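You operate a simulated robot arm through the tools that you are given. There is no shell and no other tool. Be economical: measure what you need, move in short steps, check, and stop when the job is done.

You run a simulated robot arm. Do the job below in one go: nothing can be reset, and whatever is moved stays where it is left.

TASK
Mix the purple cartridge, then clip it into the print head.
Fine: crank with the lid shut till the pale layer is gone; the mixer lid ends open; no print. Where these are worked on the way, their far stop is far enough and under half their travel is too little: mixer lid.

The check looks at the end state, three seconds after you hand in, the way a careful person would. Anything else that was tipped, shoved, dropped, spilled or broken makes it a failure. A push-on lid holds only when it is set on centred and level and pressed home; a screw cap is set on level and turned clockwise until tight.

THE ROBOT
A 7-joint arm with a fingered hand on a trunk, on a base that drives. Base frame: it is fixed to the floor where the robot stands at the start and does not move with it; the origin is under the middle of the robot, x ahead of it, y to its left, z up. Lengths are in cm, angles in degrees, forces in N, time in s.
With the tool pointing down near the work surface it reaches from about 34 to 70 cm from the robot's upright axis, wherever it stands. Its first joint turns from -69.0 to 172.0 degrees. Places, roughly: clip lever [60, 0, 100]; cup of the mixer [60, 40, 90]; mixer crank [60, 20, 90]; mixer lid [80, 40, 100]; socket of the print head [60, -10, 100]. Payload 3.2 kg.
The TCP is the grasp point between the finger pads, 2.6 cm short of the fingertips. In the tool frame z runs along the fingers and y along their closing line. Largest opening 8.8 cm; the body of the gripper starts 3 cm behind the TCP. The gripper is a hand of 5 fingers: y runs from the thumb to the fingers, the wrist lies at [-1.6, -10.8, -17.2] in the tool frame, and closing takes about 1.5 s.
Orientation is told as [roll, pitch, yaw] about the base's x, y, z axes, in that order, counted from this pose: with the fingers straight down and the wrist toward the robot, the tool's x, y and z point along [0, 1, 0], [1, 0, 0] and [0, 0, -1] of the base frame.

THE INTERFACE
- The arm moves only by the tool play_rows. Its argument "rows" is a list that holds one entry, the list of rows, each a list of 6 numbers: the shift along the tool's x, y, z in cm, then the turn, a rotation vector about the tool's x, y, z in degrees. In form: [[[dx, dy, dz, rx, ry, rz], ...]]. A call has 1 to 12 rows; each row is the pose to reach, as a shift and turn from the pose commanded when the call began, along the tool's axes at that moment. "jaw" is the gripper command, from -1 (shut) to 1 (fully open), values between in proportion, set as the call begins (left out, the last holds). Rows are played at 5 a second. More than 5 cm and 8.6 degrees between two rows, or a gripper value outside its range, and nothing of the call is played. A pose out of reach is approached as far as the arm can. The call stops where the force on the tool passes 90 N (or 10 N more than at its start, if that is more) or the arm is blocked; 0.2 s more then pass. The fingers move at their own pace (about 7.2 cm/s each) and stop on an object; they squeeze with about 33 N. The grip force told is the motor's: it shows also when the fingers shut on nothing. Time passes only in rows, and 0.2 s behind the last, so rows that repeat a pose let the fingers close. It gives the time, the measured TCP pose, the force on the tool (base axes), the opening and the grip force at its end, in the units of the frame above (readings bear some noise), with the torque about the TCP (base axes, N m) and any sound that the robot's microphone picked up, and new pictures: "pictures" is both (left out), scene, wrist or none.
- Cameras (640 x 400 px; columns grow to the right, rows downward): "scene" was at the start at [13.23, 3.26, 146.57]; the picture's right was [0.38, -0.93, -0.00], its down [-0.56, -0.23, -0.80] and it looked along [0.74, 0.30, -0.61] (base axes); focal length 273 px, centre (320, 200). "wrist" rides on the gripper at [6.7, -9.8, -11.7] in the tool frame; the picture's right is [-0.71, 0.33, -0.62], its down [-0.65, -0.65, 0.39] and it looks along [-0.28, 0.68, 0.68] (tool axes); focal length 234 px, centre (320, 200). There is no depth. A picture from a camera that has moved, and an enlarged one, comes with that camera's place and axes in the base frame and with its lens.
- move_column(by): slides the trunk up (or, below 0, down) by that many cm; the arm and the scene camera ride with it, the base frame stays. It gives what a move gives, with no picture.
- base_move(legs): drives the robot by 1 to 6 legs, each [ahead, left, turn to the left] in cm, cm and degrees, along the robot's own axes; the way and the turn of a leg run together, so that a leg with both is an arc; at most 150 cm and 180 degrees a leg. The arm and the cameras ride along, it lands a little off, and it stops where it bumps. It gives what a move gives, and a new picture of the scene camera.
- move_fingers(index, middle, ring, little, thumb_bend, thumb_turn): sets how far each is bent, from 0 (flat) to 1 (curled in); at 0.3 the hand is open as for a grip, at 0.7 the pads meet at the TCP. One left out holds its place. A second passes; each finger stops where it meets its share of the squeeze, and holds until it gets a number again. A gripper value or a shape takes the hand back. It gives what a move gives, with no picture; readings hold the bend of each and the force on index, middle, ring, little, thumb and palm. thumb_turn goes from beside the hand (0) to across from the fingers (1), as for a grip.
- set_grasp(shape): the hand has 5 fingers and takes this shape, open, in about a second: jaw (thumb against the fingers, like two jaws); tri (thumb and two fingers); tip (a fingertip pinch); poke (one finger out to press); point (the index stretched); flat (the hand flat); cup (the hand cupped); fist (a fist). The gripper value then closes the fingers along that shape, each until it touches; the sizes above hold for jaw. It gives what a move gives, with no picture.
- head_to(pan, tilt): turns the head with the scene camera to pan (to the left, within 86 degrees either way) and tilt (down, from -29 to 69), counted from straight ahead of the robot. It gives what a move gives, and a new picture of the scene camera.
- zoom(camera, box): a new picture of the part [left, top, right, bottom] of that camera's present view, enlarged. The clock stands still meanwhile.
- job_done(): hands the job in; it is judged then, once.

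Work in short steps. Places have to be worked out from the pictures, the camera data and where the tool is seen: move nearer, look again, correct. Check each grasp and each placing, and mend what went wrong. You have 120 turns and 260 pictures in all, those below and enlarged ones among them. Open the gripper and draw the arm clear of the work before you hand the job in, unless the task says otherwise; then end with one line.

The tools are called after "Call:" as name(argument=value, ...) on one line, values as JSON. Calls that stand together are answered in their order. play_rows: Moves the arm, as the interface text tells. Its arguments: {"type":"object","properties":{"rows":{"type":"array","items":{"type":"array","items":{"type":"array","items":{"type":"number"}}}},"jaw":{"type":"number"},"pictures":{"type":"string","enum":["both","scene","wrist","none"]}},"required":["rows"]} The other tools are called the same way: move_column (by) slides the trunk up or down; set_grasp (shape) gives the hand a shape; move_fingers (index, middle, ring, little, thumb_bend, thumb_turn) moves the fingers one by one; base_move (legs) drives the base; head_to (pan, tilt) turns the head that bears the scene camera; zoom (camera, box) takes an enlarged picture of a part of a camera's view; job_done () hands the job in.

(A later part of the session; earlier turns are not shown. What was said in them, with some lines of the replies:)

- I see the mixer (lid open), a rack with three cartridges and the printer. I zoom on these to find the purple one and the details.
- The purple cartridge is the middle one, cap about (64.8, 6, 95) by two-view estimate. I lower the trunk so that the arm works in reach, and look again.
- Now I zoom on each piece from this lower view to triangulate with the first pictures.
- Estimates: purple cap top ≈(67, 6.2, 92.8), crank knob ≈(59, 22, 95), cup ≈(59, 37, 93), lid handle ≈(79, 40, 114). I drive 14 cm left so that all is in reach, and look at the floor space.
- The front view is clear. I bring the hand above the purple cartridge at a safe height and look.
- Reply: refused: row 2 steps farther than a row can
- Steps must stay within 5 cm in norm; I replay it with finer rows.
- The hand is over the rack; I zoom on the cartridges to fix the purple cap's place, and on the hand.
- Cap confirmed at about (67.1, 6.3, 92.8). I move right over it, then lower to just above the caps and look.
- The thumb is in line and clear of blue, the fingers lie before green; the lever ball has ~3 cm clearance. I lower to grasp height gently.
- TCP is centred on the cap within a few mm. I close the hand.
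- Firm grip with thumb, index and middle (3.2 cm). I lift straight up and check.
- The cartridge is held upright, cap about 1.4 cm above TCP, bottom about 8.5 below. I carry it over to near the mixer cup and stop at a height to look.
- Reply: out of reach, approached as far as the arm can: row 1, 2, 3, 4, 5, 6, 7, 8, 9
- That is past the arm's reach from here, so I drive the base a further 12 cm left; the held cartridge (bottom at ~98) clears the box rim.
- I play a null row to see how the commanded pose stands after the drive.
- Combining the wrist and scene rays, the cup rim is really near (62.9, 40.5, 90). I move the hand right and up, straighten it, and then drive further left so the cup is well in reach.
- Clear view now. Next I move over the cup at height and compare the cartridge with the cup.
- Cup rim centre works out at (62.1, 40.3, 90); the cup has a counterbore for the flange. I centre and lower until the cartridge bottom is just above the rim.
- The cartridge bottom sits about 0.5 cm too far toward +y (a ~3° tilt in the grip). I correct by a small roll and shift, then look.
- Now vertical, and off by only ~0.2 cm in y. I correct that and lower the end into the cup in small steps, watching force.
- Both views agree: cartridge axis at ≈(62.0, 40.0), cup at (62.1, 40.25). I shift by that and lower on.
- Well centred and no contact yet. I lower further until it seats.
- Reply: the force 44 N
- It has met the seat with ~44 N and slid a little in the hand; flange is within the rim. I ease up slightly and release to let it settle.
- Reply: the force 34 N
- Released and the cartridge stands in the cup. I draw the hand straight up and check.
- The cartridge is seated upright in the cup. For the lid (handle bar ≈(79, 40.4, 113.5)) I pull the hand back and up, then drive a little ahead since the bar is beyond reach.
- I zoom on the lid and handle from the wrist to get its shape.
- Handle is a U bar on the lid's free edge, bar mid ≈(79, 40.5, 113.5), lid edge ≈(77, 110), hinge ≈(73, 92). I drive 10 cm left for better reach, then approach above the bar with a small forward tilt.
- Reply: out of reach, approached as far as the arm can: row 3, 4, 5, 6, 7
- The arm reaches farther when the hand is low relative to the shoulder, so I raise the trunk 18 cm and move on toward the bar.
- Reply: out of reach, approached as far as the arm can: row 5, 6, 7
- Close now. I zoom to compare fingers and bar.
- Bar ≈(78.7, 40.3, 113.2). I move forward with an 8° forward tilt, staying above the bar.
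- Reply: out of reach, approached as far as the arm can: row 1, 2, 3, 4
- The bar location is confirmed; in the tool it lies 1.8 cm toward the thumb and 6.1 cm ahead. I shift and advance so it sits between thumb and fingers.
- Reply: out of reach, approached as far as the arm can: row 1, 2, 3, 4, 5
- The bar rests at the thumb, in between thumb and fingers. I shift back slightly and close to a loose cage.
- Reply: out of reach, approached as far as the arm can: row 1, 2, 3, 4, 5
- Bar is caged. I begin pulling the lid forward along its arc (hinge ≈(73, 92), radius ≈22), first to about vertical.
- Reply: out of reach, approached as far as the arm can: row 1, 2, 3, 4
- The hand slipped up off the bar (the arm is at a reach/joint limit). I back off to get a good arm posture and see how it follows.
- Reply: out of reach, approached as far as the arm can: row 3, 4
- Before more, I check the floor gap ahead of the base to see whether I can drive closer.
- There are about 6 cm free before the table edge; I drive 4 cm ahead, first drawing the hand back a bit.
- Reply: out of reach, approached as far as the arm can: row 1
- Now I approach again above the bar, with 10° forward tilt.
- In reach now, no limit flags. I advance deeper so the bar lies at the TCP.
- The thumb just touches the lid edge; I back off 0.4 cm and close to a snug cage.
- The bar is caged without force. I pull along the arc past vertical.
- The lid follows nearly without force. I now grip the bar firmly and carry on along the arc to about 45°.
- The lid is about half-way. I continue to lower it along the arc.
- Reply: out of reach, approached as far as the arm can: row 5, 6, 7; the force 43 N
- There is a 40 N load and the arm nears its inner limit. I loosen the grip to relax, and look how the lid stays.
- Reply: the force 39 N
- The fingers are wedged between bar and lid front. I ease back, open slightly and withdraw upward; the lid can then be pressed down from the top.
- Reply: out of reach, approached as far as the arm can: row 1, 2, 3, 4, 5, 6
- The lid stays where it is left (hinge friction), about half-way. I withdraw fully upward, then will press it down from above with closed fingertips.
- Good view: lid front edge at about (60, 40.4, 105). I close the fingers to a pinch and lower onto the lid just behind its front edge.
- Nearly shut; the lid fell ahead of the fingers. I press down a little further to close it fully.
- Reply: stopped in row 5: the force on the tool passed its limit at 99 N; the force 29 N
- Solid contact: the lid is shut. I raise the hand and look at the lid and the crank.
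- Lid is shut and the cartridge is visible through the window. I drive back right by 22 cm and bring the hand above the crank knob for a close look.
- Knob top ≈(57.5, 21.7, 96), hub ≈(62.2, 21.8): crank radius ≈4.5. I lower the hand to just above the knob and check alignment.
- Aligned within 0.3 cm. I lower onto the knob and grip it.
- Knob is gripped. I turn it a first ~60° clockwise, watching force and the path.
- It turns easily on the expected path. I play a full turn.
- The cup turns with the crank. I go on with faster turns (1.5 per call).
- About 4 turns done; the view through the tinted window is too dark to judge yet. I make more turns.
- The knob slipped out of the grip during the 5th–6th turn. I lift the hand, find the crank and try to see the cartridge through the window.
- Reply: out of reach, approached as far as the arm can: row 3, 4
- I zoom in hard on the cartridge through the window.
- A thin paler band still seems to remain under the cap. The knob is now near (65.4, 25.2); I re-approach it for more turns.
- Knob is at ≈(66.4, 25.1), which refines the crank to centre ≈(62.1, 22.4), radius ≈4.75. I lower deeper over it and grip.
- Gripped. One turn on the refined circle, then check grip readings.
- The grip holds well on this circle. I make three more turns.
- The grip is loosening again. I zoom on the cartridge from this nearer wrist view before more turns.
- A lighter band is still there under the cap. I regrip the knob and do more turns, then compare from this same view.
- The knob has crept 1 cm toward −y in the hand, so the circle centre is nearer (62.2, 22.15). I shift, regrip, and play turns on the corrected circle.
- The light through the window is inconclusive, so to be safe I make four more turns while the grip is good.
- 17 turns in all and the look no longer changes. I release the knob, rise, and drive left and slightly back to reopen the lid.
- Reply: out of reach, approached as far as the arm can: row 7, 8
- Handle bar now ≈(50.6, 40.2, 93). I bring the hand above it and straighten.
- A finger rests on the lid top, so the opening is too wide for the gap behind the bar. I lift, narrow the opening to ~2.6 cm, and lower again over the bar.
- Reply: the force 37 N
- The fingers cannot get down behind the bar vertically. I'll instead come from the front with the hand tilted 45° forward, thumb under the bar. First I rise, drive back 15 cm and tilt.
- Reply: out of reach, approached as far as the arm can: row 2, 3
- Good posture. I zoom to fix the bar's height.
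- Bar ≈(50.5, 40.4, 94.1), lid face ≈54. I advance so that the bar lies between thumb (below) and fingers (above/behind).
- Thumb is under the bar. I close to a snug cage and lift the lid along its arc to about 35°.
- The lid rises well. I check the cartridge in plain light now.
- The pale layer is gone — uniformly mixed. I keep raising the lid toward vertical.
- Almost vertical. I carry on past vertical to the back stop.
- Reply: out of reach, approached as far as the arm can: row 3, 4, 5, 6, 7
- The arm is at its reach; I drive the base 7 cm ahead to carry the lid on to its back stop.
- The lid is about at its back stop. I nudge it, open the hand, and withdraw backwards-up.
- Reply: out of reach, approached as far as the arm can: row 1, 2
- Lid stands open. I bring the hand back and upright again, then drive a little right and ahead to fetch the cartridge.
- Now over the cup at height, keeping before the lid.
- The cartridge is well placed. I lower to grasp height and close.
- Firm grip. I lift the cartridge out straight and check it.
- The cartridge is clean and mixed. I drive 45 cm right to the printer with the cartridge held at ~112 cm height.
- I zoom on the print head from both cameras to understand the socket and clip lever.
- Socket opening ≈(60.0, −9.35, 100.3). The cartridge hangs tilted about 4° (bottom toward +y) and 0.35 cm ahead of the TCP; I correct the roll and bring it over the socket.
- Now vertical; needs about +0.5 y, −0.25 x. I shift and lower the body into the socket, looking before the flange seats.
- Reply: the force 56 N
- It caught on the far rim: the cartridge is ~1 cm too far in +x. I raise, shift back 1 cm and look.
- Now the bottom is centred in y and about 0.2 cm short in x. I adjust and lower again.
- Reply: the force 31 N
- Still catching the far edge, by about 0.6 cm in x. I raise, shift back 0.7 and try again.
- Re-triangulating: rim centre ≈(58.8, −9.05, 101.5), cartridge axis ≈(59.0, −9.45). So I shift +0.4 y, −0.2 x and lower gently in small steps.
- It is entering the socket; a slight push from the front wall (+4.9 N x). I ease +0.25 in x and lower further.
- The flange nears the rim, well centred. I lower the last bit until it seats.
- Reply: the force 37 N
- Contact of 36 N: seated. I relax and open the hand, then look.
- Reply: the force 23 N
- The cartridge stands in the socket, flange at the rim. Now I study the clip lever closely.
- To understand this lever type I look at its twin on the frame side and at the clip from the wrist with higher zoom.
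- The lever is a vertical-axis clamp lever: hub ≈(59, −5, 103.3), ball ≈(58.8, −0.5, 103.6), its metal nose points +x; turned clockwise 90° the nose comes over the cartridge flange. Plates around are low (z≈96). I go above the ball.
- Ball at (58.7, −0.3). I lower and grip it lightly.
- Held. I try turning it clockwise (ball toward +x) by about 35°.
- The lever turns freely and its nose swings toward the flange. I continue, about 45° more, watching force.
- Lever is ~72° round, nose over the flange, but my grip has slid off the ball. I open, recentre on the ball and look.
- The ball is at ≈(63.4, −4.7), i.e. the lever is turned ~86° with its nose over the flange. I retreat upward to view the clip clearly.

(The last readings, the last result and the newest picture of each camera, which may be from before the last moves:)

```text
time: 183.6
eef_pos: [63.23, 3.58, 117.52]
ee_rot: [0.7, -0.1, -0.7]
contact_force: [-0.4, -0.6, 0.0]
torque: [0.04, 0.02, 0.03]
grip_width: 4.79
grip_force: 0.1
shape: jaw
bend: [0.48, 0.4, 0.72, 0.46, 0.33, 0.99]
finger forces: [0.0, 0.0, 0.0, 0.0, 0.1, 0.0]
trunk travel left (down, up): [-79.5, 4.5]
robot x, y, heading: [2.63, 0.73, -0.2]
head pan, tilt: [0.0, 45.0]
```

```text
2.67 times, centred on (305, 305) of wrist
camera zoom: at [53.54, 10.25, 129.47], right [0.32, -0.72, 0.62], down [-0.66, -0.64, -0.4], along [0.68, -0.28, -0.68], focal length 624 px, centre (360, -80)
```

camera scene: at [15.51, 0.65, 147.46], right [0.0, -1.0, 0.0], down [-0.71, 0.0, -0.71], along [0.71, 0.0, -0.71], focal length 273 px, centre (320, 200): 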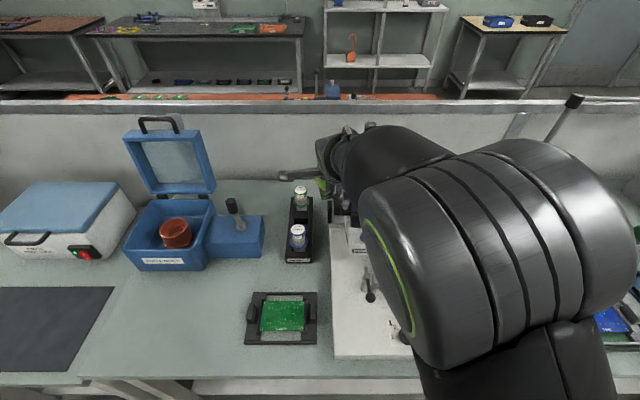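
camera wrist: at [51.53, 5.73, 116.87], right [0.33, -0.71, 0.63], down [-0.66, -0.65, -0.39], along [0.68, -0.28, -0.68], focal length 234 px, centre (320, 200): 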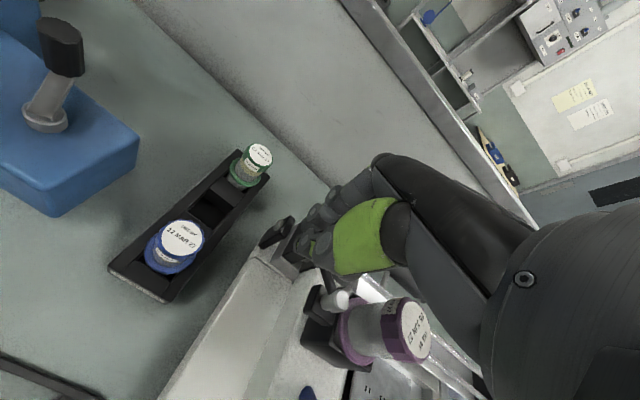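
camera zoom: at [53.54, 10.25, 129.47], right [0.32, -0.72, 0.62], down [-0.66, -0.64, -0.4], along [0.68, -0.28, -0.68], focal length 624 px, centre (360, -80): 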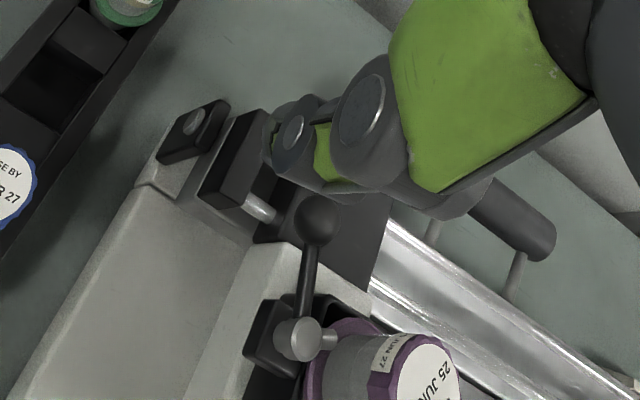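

The lever seems turned ~70°, maybe not to its end. I regrip the ball a bit deeper and push on gently.

Call:
play_rows(rows=[[[-4.2, 0, 2, 0, -0.3, 0], [-8.3, 0.1, 3, 0, -0.7, 0], [-8.3, 0.1, 7, 0, -0.7, 0], [-8.3, 0.1, 10, 0, -0.7, 0], [-8.3, 0.1, 12.8, 0, -0.7, 0], [-8.3, 0.1, 12.8, 0, -0.7, 0]]], pictures="none", jaw=0.1)

Call:
play_rows(rows=[[[0, 0, 0, 0, 0, 0], [0, 0, 0, 0, 0, 0], [0, 0, 0, 0, 0, 0], [0, 0, 0, 0, 0, 0], [0, 0, 0, 0, 0, 0], [-0.5, 0.1, 0, 0, 0, 0], [-1.0, 0.15, 0, 0, 0, 0], [-1.5, 0.1, 0, 0, 0, 0], [-1.5, 0.1, 0, 0, 0, 0]]], jaw=-1, pictures="none")

Call:
zoom(camera="wrist", box=[200, 160, 420, 400])

```text
time: 185.0
eef_pos: [62.94, -4.21, 103.84]
ee_rot: [-0.7, 0.0, -0.5]
contact_force: [0.0, -0.2, -0.3]
torque: [-0.02, -0.01, -0.01]
grip_width: 4.79
grip_force: 0.0
shape: jaw
bend: [0.48, 0.4, 0.72, 0.46, 0.33, 0.99]
finger forces: [0.0, 0.0, 0.1, 0.1, 0.0, 0.1]
trunk travel left (down, up): [-79.5, 4.5]
robot x, y, heading: [2.11, 0.95, -0.2]
head pan, tilt: [0.0, 45.0]
```

```text
time: 187.0
eef_pos: [63.37, -5.84, 103.76]
ee_rot: [-0.8, 0.2, -0.4]
contact_force: [-3.9, 1.0, -15.3]
torque: [0.12, 0.11, -0.08]
grip_width: 0.0
grip_force: 33.2
shape: jaw
bend: [0.7, 0.59, 0.57, 0.7, 0.73, 1.0]
finger forces: [0.0, 9.0, 6.2, 0.0, 0.0, 0.0]
trunk travel left (down, up): [-79.5, 4.5]
robot x, y, heading: [2.43, 0.65, -0.1]
head pan, tilt: [0.0, 45.0]
```

```text
1.67 times, centred on (310, 280) of wrist
camera zoom: at [53.76, 1.16, 115.57], right [0.33, -0.7, 0.63], down [-0.66, -0.65, -0.38], along [0.67, -0.29, -0.68], focal length 390 px, centre (337, 67)
```

zoom: 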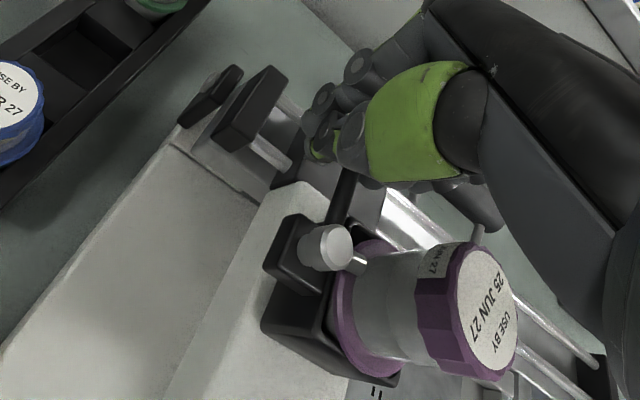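

The lever went further (~80°+). I push a little more toward −y, then release.

Call:
play_rows(rows=[[[-0.4, 0, 0, 0, 0, 0], [-0.8, 0, 0, 0, 0, 0], [-1.2, -0.05, 0, 0, 0, 0], [-1.2, -0.05, 0, 0, 0, 0]]], pictures="none")

Call:
zoom(camera="wrist", box=[200, 160, 420, 400])

```text
time: 188.0
eef_pos: [63.32, -7.0, 103.84]
ee_rot: [-0.8, 0.4, -0.5]
contact_force: [-2.3, 0.7, -18.6]
torque: [0.18, 0.06, -0.09]
grip_width: 0.0
grip_force: 33.2
shape: jaw
bend: [0.7, 0.59, 0.57, 0.7, 0.73, 1.0]
finger forces: [0.0, 9.9, 6.0, 0.1, 0.0, 0.0]
trunk travel left (down, up): [-79.5, 4.5]
robot x, y, heading: [2.41, 0.95, -0.1]
head pan, tilt: [0.0, 45.0]
```

```text
1.67 times, centred on (310, 280) of wrist
camera zoom: at [53.81, -0.13, 115.63], right [0.33, -0.7, 0.63], down [-0.66, -0.65, -0.38], along [0.67, -0.29, -0.68], focal length 390 px, centre (337, 67)
```

zoom: 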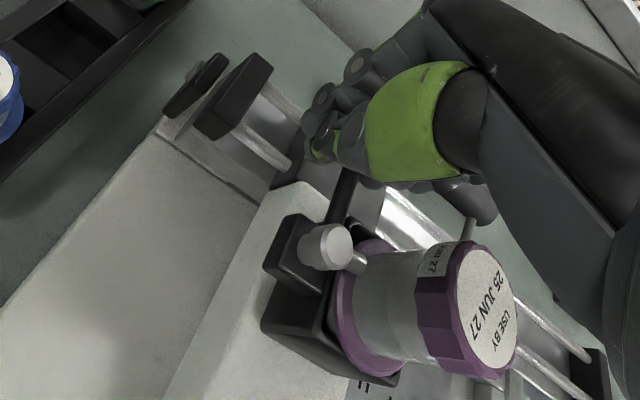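

The whole print head carriage is sliding along its rails with my push – the lever is at its stop. I must bring the carriage back. First I release and rise.

Call:
play_rows(rows=[[[0, 0, 0, 0, 0, 0], [0, 0, 0, 0, 0, 0], [0, 0, 0, 0, 0, 0], [0, 0, 0, 0, 0, 0], [0.3, 0, -2, 0, 0.7, 0], [0.3, 0, -6, 0, 0.7, 0], [0.3, -4, -9, 0, 0.7, 0], [0.3, -8, -10, 0, 0.7, 0], [0.3, -8, -10, 0, 0.7, 0]]], jaw=0.3)

Call:
zoom(camera="wrist", box=[160, 140, 420, 400])

```text
time: 190.0
eef_pos: [55.75, -6.73, 114.0]
ee_rot: [-0.1, 1.0, -0.4]
contact_force: [0.1, -0.7, 0.4]
torque: [-0.03, 0.04, -0.03]
grip_width: 5.68
grip_force: 0.1
shape: jaw
bend: [0.44, 0.37, 0.71, 0.42, 0.09, 0.99]
finger forces: [0.0, 0.0, 0.1, 0.0, 0.0, 0.0]
out of reach, approached as far as the arm can: row 8
trunk travel left (down, up): [-79.5, 4.5]
robot x, y, heading: [2.32, 0.33, -0.2]
head pan, tilt: [0.0, 45.0]
camera scene: at [15.83, 0.67, 147.42], right [0.0, -1.0, 0.0], down [-0.71, 0.0, -0.71], along [0.71, 0.0, -0.71], focal length 273 px, centre (320, 200)
camera wrist: at [46.19, 0.24, 126.06], right [0.34, -0.71, 0.62], down [-0.66, -0.65, -0.38], along [0.67, -0.28, -0.69], focal length 234 px, centre (320, 200)
```

scene: 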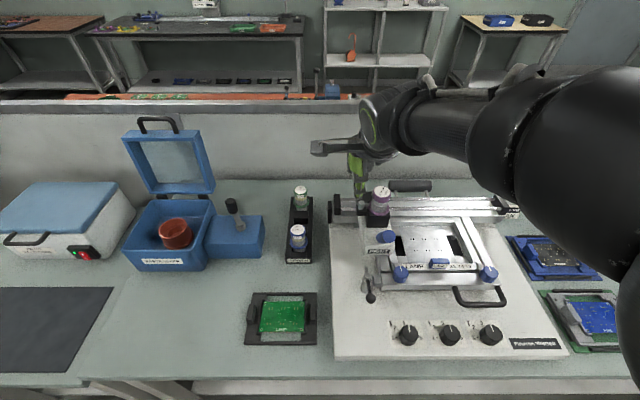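
wrist: 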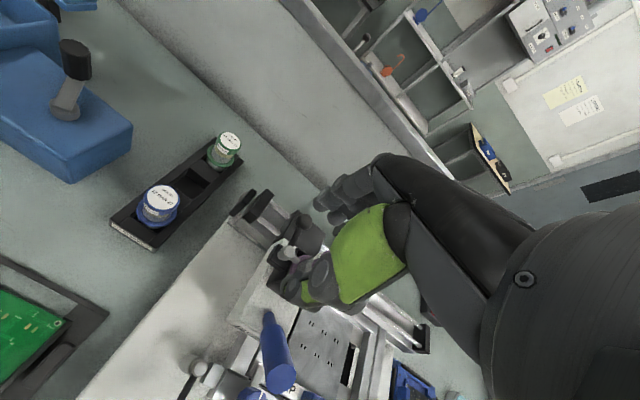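

```text
1.54 times, centred on (290, 270) of wrist
camera zoom: at [46.19, 0.24, 126.06], right [0.34, -0.71, 0.62], down [-0.66, -0.65, -0.38], along [0.67, -0.28, -0.69], focal length 360 px, centre (366, 92)
```

zoom: 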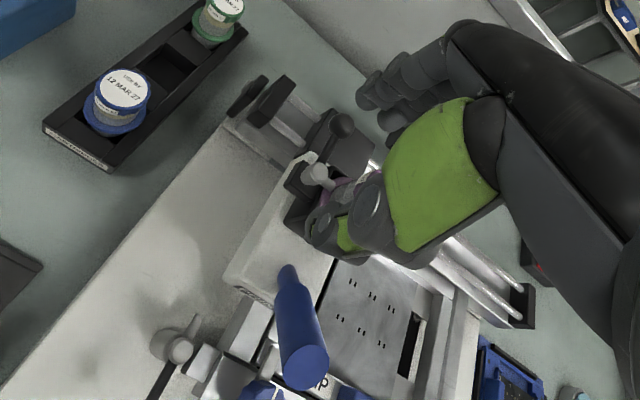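

I zoom the scene to measure how far the head has moved.

Call:
zoom(camera="scene", box=[320, 160, 410, 250])

```text
4.44 times, centred on (365, 205) of scene
camera zoom: at [15.83, 0.67, 147.42], right [0.0, -1.0, 0.0], down [-0.71, 0.0, -0.71], along [0.71, 0.0, -0.71], focal length 1215 px, centre (120, 178)
```

zoom: 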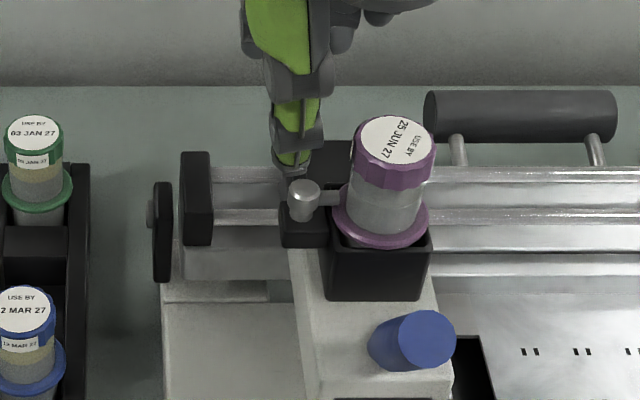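

The head moved about 3.9 cm (−y). It slides with about 1 N, so I will take hold of the cartridge cap lightly from above and slide the head back. First I position above the cap.

Call:
play_rows(rows=[[[-2, 1, 0, -0.5, 0, 0], [-4, 2, 0, -1, 0, 0], [-5.8, 2.95, 0, -1, 0, 0], [-5.8, 2.95, 1.5, -1, 0, 0], [-5.8, 2.95, 1.5, -1, 0, 0]]], jaw=0.3, pictures="none")

Call:
zoom(camera="wrist", box=[200, 150, 400, 350])

Call:
zoom(camera="scene", box=[320, 160, 410, 250])

```text
time: 191.2
eef_pos: [58.23, -12.55, 112.97]
ee_rot: [-0.1, -1.0, -0.4]
contact_force: [0.7, 0.6, 0.3]
torque: [-0.01, -0.04, 0.03]
grip_width: 5.68
grip_force: 0.0
shape: jaw
bend: [0.44, 0.37, 0.71, 0.42, 0.09, 0.99]
finger forces: [0.1, 0.0, 0.0, 0.0, 0.0, 0.1]
trunk travel left (down, up): [-79.5, 4.5]
robot x, y, heading: [2.16, 0.97, -0.1]
head pan, tilt: [0.0, 45.0]
```

```text
2.00 times, centred on (300, 250) of wrist
camera zoom: at [48.41, -5.62, 124.63], right [0.32, -0.71, 0.63], down [-0.65, -0.65, -0.4], along [0.69, -0.28, -0.67], focal length 468 px, centre (360, 100)
```

zoom: 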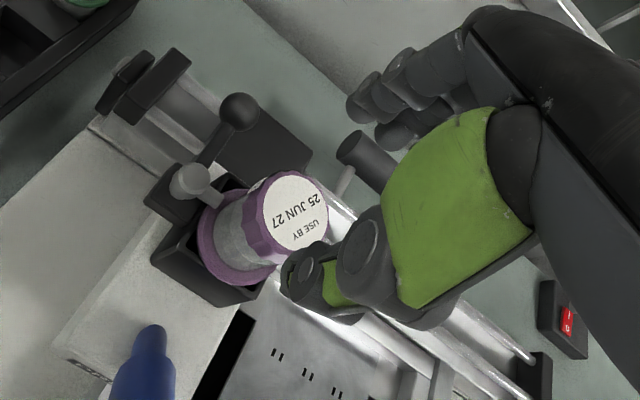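

```text
4.44 times, centred on (365, 205) of scene
camera zoom: at [15.61, 0.66, 147.45], right [0.0, -1.0, 0.0], down [-0.71, 0.0, -0.71], along [0.71, 0.0, -0.71], focal length 1215 px, centre (120, 178)
```

zoom: 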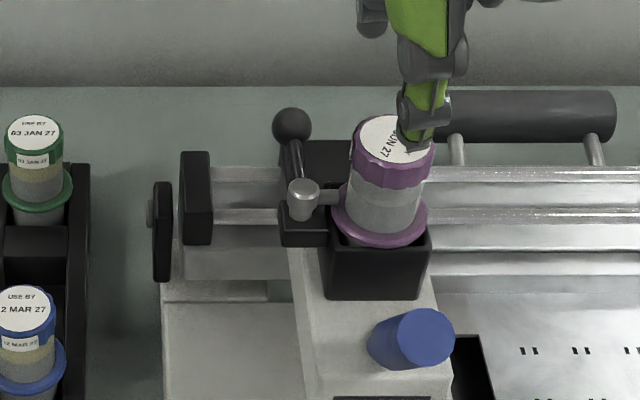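

The lever is fully over: nose above the flange. I lower over the cap and close on it.

Call:
play_rows(rows=[[[0, 0.3, 2.5, 1, 0, 0], [0, 0.3, 5, 1, 0, 0], [0, 0.3, 7.3, 1, 0, 0], [0, 0.3, 7.3, 1, 0, 0]]], pictures="none", jaw=0.25)

Call:
play_rows(rows=[[[0, 0, 0, 0, 0, 0], [0, 0, 0, 0, 0, 0], [0, 0, 0, 0, 0, 0], [0, 0, 0, 0, 0, 0], [0, 0, 0, 0, 0, 0]]], jaw=-0.25, pictures="none")

Call:
zoom(camera="wrist", box=[200, 150, 400, 350])

```text
time: 192.2
eef_pos: [58.65, -12.38, 105.68]
ee_rot: [-0.1, 0.2, -0.4]
contact_force: [0.0, 0.6, 0.2]
torque: [0.02, 0.03, -0.01]
grip_width: 5.58
grip_force: 0.1
shape: jaw
bend: [0.44, 0.37, 0.72, 0.43, 0.09, 0.99]
finger forces: [0.0, 0.0, 0.0, 0.1, 0.1, 0.1]
trunk travel left (down, up): [-79.5, 4.5]
robot x, y, heading: [2.2, 0.7, -0.2]
head pan, tilt: [0.0, 45.0]
```

```text
time: 193.4
eef_pos: [58.79, -12.4, 105.56]
ee_rot: [-0.1, 0.1, -0.5]
contact_force: [0.7, 0.5, 0.7]
torque: [-0.03, -0.01, 0.04]
grip_width: 3.38
grip_force: 0.0
shape: jaw
bend: [0.55, 0.47, 0.73, 0.53, 0.39, 1.0]
finger forces: [0.0, 1.0, 0.0, 0.0, 0.0, 0.1]
trunk travel left (down, up): [-79.5, 4.5]
robot x, y, heading: [2.49, 0.64, -0.2]
head pan, tilt: [0.0, 45.0]
```

```text
2.00 times, centred on (300, 250) of wrist
camera zoom: at [48.99, -5.57, 117.42], right [0.33, -0.71, 0.62], down [-0.66, -0.65, -0.39], along [0.68, -0.28, -0.68], focal length 468 px, centre (360, 100)
```

zoom: 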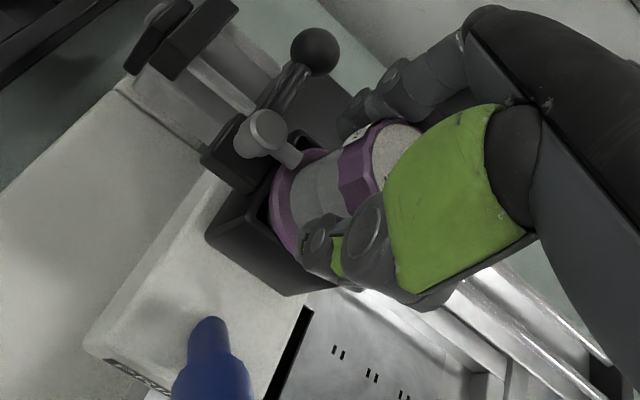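

Centred. I close firmly and slide the head +3.8 cm in small steps.

Call:
play_rows(rows=[[[0, 0, 0, 0, 0, 0], [0, 0, 0, 0, 0, 0], [0, 0, 0, 0, 0, 0], [0.6, 0, 0, 0, 0, 0], [1.2, 0, 0, 0, 0, 0], [1.8, 0, 0, 0, 0, 0], [2.4, 0, 0, 0, 0, 0], [3.0, 0, 0, 0, 0, 0], [3.5, 0, 0, 0, 0, 0], [3.5, 0, 0, 0, 0, 0]]], jaw=-1, pictures="none")

Call:
zoom(camera="scene", box=[320, 160, 410, 250])

Call:
zoom(camera="wrist", box=[200, 150, 400, 350])

```text
time: 195.6
eef_pos: [58.63, -8.82, 105.59]
ee_rot: [0.0, 0.1, -0.5]
contact_force: [-1.1, -1.4, 0.4]
torque: [-0.01, 0.1, -0.01]
grip_width: 2.9
grip_force: 33.1
shape: jaw
bend: [0.58, 0.47, 0.73, 0.61, 0.44, 1.0]
finger forces: [13.8, 11.6, 0.4, 0.0, 27.4, 0.1]
trunk travel left (down, up): [-79.5, 4.5]
robot x, y, heading: [2.55, 0.93, 0.1]
head pan, tilt: [0.0, 45.0]
```

```text
4.44 times, centred on (365, 205) of scene
camera zoom: at [15.62, 0.64, 147.45], right [0.0, -1.0, 0.0], down [-0.71, 0.0, -0.71], along [0.71, 0.0, -0.71], focal length 1215 px, centre (120, 178)
```

zoom: 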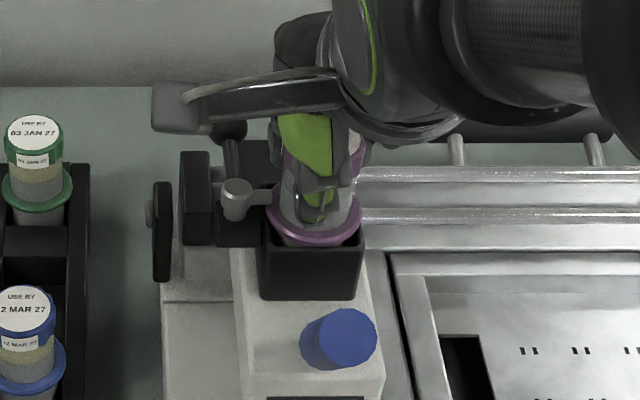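

```text
2.00 times, centred on (300, 250) of wrist
camera zoom: at [48.97, -2.09, 117.39], right [0.33, -0.71, 0.62], down [-0.66, -0.65, -0.39], along [0.68, -0.28, -0.68], focal length 468 px, centre (360, 100)
```

zoom: 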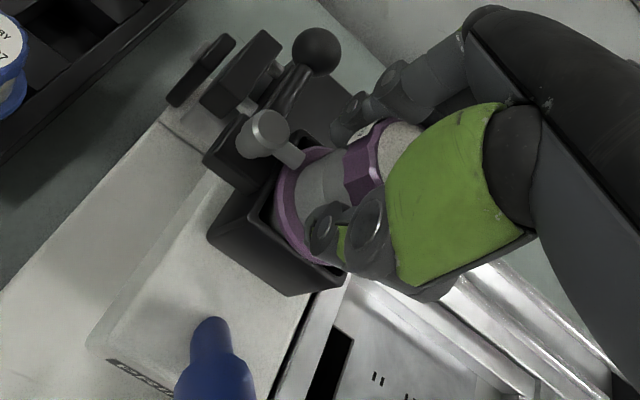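

Almost back: 3 px (≈0.2 cm) short. I slide that last bit, then release and rise.

Call:
play_rows(rows=[[[0.15, 0, 0, 0, 0, 0], [0.28, 0, 0, 0, 0, 0], [0.28, 0, 0, 0, 0, 0]]], pictures="none")

Call:
play_rows(rows=[[[0, 0, 0, 0, 0, 0], [0, 0, 0, 0, 0, 0], [0, 0, 0, 0, 0, 0], [0, 0, 0, 0, 0, 0], [0, 0, -1.5, 0, 0, 0], [0, 0, -4, 0, 0, 0], [0, 0, -8, 0, 0, 0], [0, 0, -10, 0, 0, 0], [0, 0, -10, 0, 0, 0]]], jaw=0.25, pictures="none")

Call:
zoom(camera="scene", box=[320, 160, 410, 250])

Call:
zoom(camera="wrist", box=[200, 150, 400, 350])

```text
time: 196.4
eef_pos: [58.55, -8.6, 105.47]
ee_rot: [-0.1, 0.0, -0.4]
contact_force: [-1.0, -0.7, 1.0]
torque: [-0.05, 0.0, -0.02]
grip_width: 2.88
grip_force: 33.1
shape: jaw
bend: [0.58, 0.47, 0.73, 0.61, 0.44, 1.0]
finger forces: [13.7, 11.7, 0.3, 0.1, 27.3, 0.0]
trunk travel left (down, up): [-79.5, 4.5]
robot x, y, heading: [2.22, 1.17, 0.0]
head pan, tilt: [0.0, 45.0]
```

```text
time: 198.4
eef_pos: [58.34, -8.68, 115.57]
ee_rot: [0.0, 0.1, -0.4]
contact_force: [0.2, 0.4, 0.1]
torque: [0.0, 0.03, -0.02]
grip_width: 5.51
grip_force: 0.0
shape: jaw
bend: [0.45, 0.38, 0.72, 0.43, 0.08, 0.99]
finger forces: [0.1, 0.0, 0.0, 0.0, 0.0, 0.0]
trunk travel left (down, up): [-79.5, 4.5]
robot x, y, heading: [2.04, 0.46, 0.1]
head pan, tilt: [0.0, 45.0]
```

```text
4.44 times, centred on (365, 205) of scene
camera zoom: at [15.67, 0.67, 147.44], right [0.0, -1.0, 0.0], down [-0.71, 0.0, -0.71], along [0.71, 0.0, -0.71], focal length 1215 px, centre (120, 178)
```

zoom: 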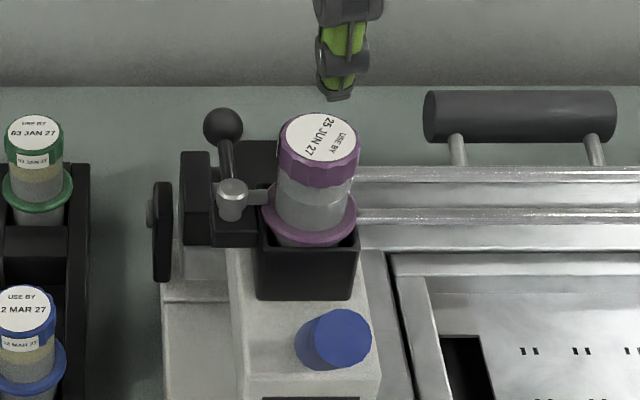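

```text
2.00 times, centred on (300, 250) of wrist
camera zoom: at [48.74, -1.8, 127.52], right [0.33, -0.71, 0.62], down [-0.66, -0.65, -0.39], along [0.68, -0.28, -0.68], focal length 468 px, centre (360, 100)
```

zoom: 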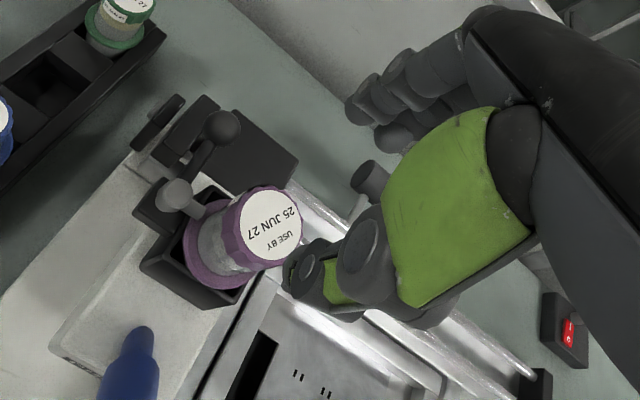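

The head is back in its place and the lever is clipped over. I zoom in to check flange seat and nose.

Call:
zoom(camera="scene", box=[338, 182, 382, 222])

Call:
zoom(camera="wrist", box=[225, 215, 315, 310])

```text
10.00 times, centred on (360, 202) of scene
camera zoom: at [15.67, 0.67, 147.44], right [0.0, -1.0, 0.0], down [-0.71, 0.0, -0.71], along [0.71, 0.0, -0.71], focal length 2734 px, centre (-80, 180)
```

zoom: 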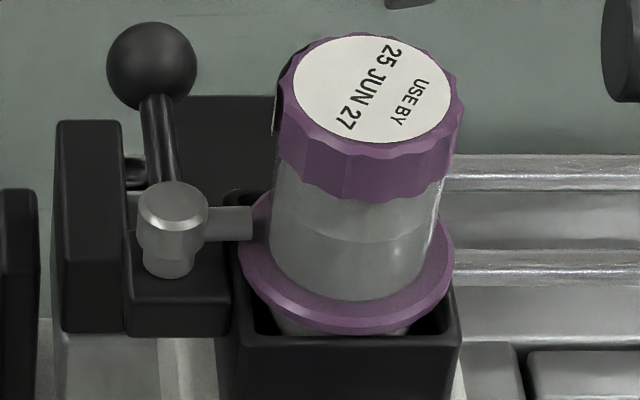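

```text
4.21 times, centred on (270, 262) of wrist
camera zoom: at [48.74, -1.8, 127.52], right [0.33, -0.71, 0.62], down [-0.66, -0.65, -0.39], along [0.68, -0.28, -0.68], focal length 986 px, centre (530, -63)
```

zoom: 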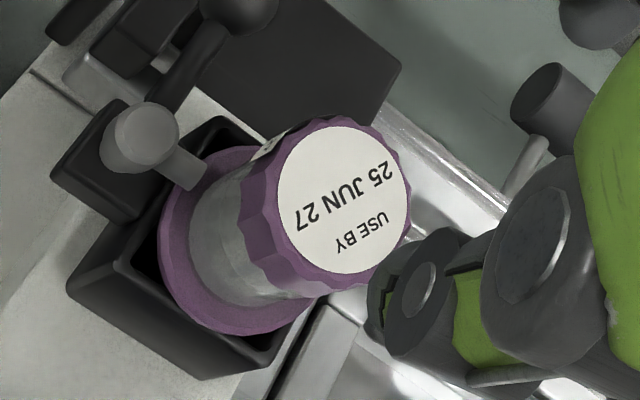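

The cartridge may have risen a few mm while sliding. I press it home gently from above with closed fingertips.

Call:
play_rows(rows=[[[-0.4, 0.45, 0, 0, 0, 0], [-0.4, 0.45, 0, 0, 0, 0], [-0.4, 0.45, 0, 0, 0, 0], [-0.4, 0.45, 2, 0, 0, 0], [-0.4, 0.45, 4, 0, 0, 0], [-0.4, 0.45, 5, 0, 0, 0], [-0.4, 0.45, 5.6, 0, 0, 0], [-0.4, 0.45, 6.2, 0, 0, 0]]], jaw=-1, pictures="none")

Call:
zoom(camera="scene", box=[330, 160, 400, 230])

```text
time: 200.2
eef_pos: [59.03, -9.0, 109.46]
ee_rot: [0.0, 0.0, -0.4]
contact_force: [0.0, -0.5, 2.2]
torque: [0.01, 0.01, -0.01]
grip_width: 0.0
grip_force: 32.5
shape: jaw
bend: [0.7, 0.7, 0.3, 0.7, 0.84, 1.0]
finger forces: [0.0, 0.0, 0.1, 0.1, 0.0, 0.0]
trunk travel left (down, up): [-79.5, 4.5]
robot x, y, heading: [2.43, 0.96, -0.2]
head pan, tilt: [0.0, 45.0]
```

```text
5.71 times, centred on (365, 195) of scene
camera zoom: at [15.6, 0.67, 147.45], right [0.0, -1.0, 0.0], down [-0.71, 0.0, -0.71], along [0.71, 0.0, -0.71], focal length 1562 px, centre (63, 229)
```

zoom: 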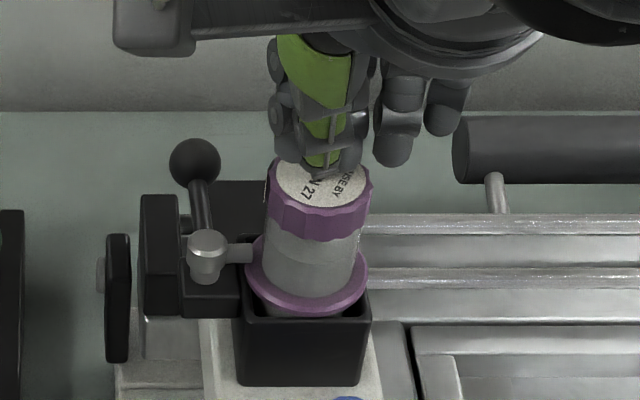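

Just touching (2 N). I press 0.8 cm further in small steps.

Call:
play_rows(rows=[[[0, 0, 0.2, 0, 0, 0], [0, 0, 0.4, 0, 0, 0], [0, 0, 0.6, 0, 0, 0], [0, 0, 0.8, 0, 0, 0]]], pictures="none")

Call:
zoom(camera="scene", box=[330, 160, 400, 230])

```text
time: 201.2
eef_pos: [58.95, -8.97, 109.36]
ee_rot: [0.0, -1.2, -0.4]
contact_force: [6.8, -2.0, 34.7]
torque: [-0.56, -0.26, 0.12]
grip_width: 0.0
grip_force: 33.3
shape: jaw
bend: [0.7, 0.7, 0.3, 0.7, 0.84, 1.0]
finger forces: [0.1, 50.4, 0.1, 0.1, 0.1, 0.1]
trunk travel left (down, up): [-79.5, 4.5]
robot x, y, heading: [2.4, 0.54, -0.1]
head pan, tilt: [0.0, 45.0]
```

```text
5.71 times, centred on (365, 195) of scene
camera zoom: at [15.14, 0.72, 147.53], right [0.0, -1.0, 0.0], down [-0.7, 0.0, -0.71], along [0.71, 0.0, -0.7], focal length 1562 px, centre (63, 229)
```

zoom: 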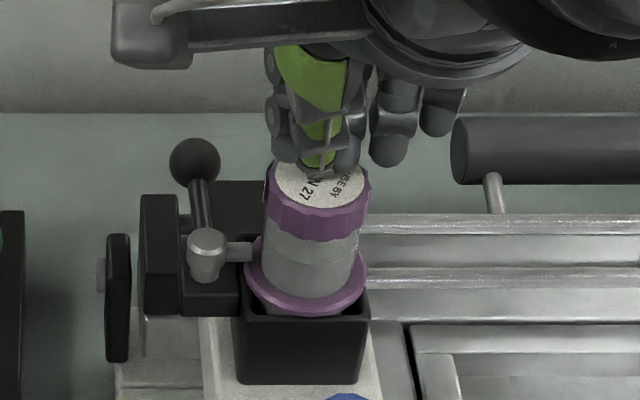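

It does not yield under 35 N — solidly seated. I rise, open the hand and draw clear, then check the whole scene.

Call:
play_rows(rows=[[[0, 0, -2, 0, 0, 0], [0, 0, -6, 0, 0, 0], [0, 0, -10, 0, 0, 0], [0, -2, -13, 0, 0, 0], [0, -2, -13, 0, 0, 0]]], pictures="none")

Call:
base_move(legs=[[-20, 0, 0]])

Call:
play_rows(rows=[[[0, 0, 0, 0, 0, 0], [0, 0, 0, 0, 0, 0], [0, 0, 0, 0, 0, 0]]], jaw=1, pictures="none")

Call:
head_to(pan=8, tilt=40)

Call:
zoom(camera="scene", box=[300, 150, 430, 250])

```text
time: 202.4
eef_pos: [57.31, -9.1, 121.01]
ee_rot: [0.0, 0.2, -0.4]
contact_force: [0.7, 0.3, -0.6]
torque: [0.0, -0.02, -0.02]
grip_width: 0.0
grip_force: 33.0
shape: jaw
bend: [0.7, 0.7, 0.3, 0.7, 0.84, 1.0]
finger forces: [0.0, 0.0, 0.0, 0.0, 0.0, 0.0]
trunk travel left (down, up): [-79.5, 4.5]
robot x, y, heading: [1.84, 0.93, -0.3]
head pan, tilt: [0.0, 45.0]
```

```text
time: 204.0
eef_pos: [37.32, -9.0, 121.07]
ee_rot: [0.0, 0.1, -0.3]
contact_force: [0.1, 0.7, 0.1]
torque: [0.02, 0.02, 0.0]
grip_width: 0.01
grip_force: 33.5
shape: jaw
bend: [0.7, 0.7, 0.3, 0.7, 0.84, 1.0]
finger forces: [0.1, 0.0, 0.1, 0.0, 0.0, 0.0]
trunk travel left (down, up): [-79.5, 4.5]
robot x, y, heading: [-17.84, 0.82, -0.2]
head pan, tilt: [0.0, 45.0]
camera scene: at [-4.38, 0.71, 147.44], right [0.0, -1.0, 0.0], down [-0.71, 0.0, -0.71], along [0.71, 0.0, -0.71], focal length 273 px, centre (320, 200)
```

scene: 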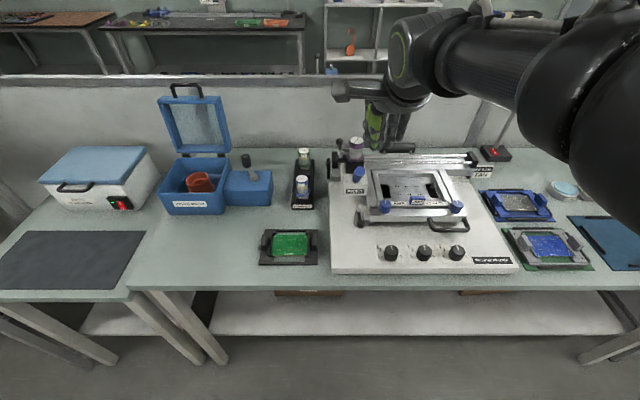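

```text
time: 204.8
eef_pos: [37.26, -8.94, 121.07]
ee_rot: [-0.1, 0.1, -0.4]
contact_force: [0.0, 0.1, 0.8]
torque: [-0.01, -0.02, -0.01]
grip_width: 8.78
grip_force: 0.1
shape: jaw
bend: [0.3, 0.3, 0.3, 0.3, 0.3, 0.97]
finger forces: [0.0, 0.0, 0.1, 0.0, 0.0, 0.0]
trunk travel left (down, up): [-79.5, 4.5]
robot x, y, heading: [-17.44, 0.6, -0.1]
head pan, tilt: [0.0, 45.0]
```

```text
time: 205.4
eef_pos: [37.24, -8.94, 120.97]
ee_rot: [-0.1, 0.2, -0.3]
contact_force: [0.0, 0.1, -0.9]
torque: [-0.02, -0.01, -0.03]
grip_width: 8.79
grip_force: 0.0
shape: jaw
bend: [0.3, 0.3, 0.3, 0.3, 0.3, 0.97]
finger forces: [0.0, 0.0, 0.0, 0.0, 0.1, 0.0]
trunk travel left (down, up): [-79.5, 4.5]
robot x, y, heading: [-17.84, 0.81, 0.1]
head pan, tilt: [8.0, 40.0]
camera scene: at [-4.13, 1.89, 148.17], right [0.14, -0.99, 0.0], down [-0.64, -0.09, -0.77], along [0.76, 0.11, -0.64], focal length 273 px, centre (320, 200)
```

scene: 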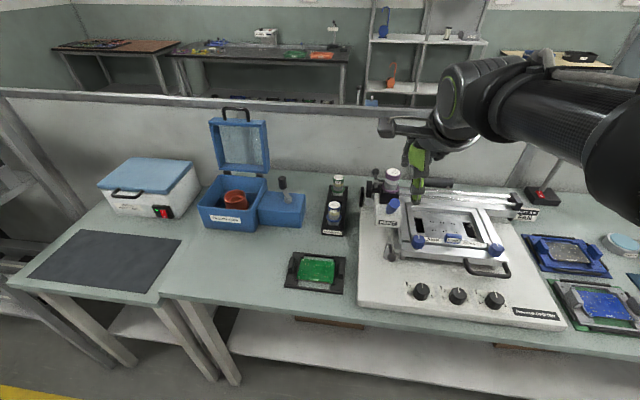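

```text
4.00 times, centred on (365, 200) of scene
camera zoom: at [-4.13, 1.89, 148.17], right [0.14, -0.99, 0.0], down [-0.64, -0.09, -0.77], along [0.76, 0.11, -0.64], focal length 1094 px, centre (140, 200)
```

zoom: 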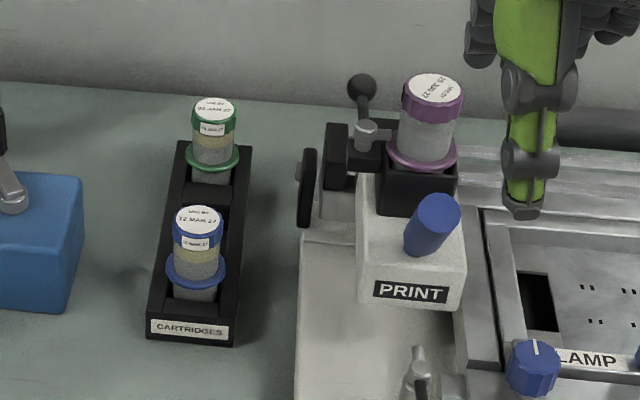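

Final look: the pale layer is gone from the purple cartridge, which is in the socket with the lever nose over its flange. The head is back in its place, the mixer lid is open, the other cartridges are where they were, and the hand is open and clear. I hand in.

Call:
job_done()

```text
The job is handed in.
```

The purple cartridge is mixed and clipped into the print head, with the mixer lid open and nothing printed; while turning the clip lever I slid the head about 4 cm along its rails, then slid it back to where it had been.
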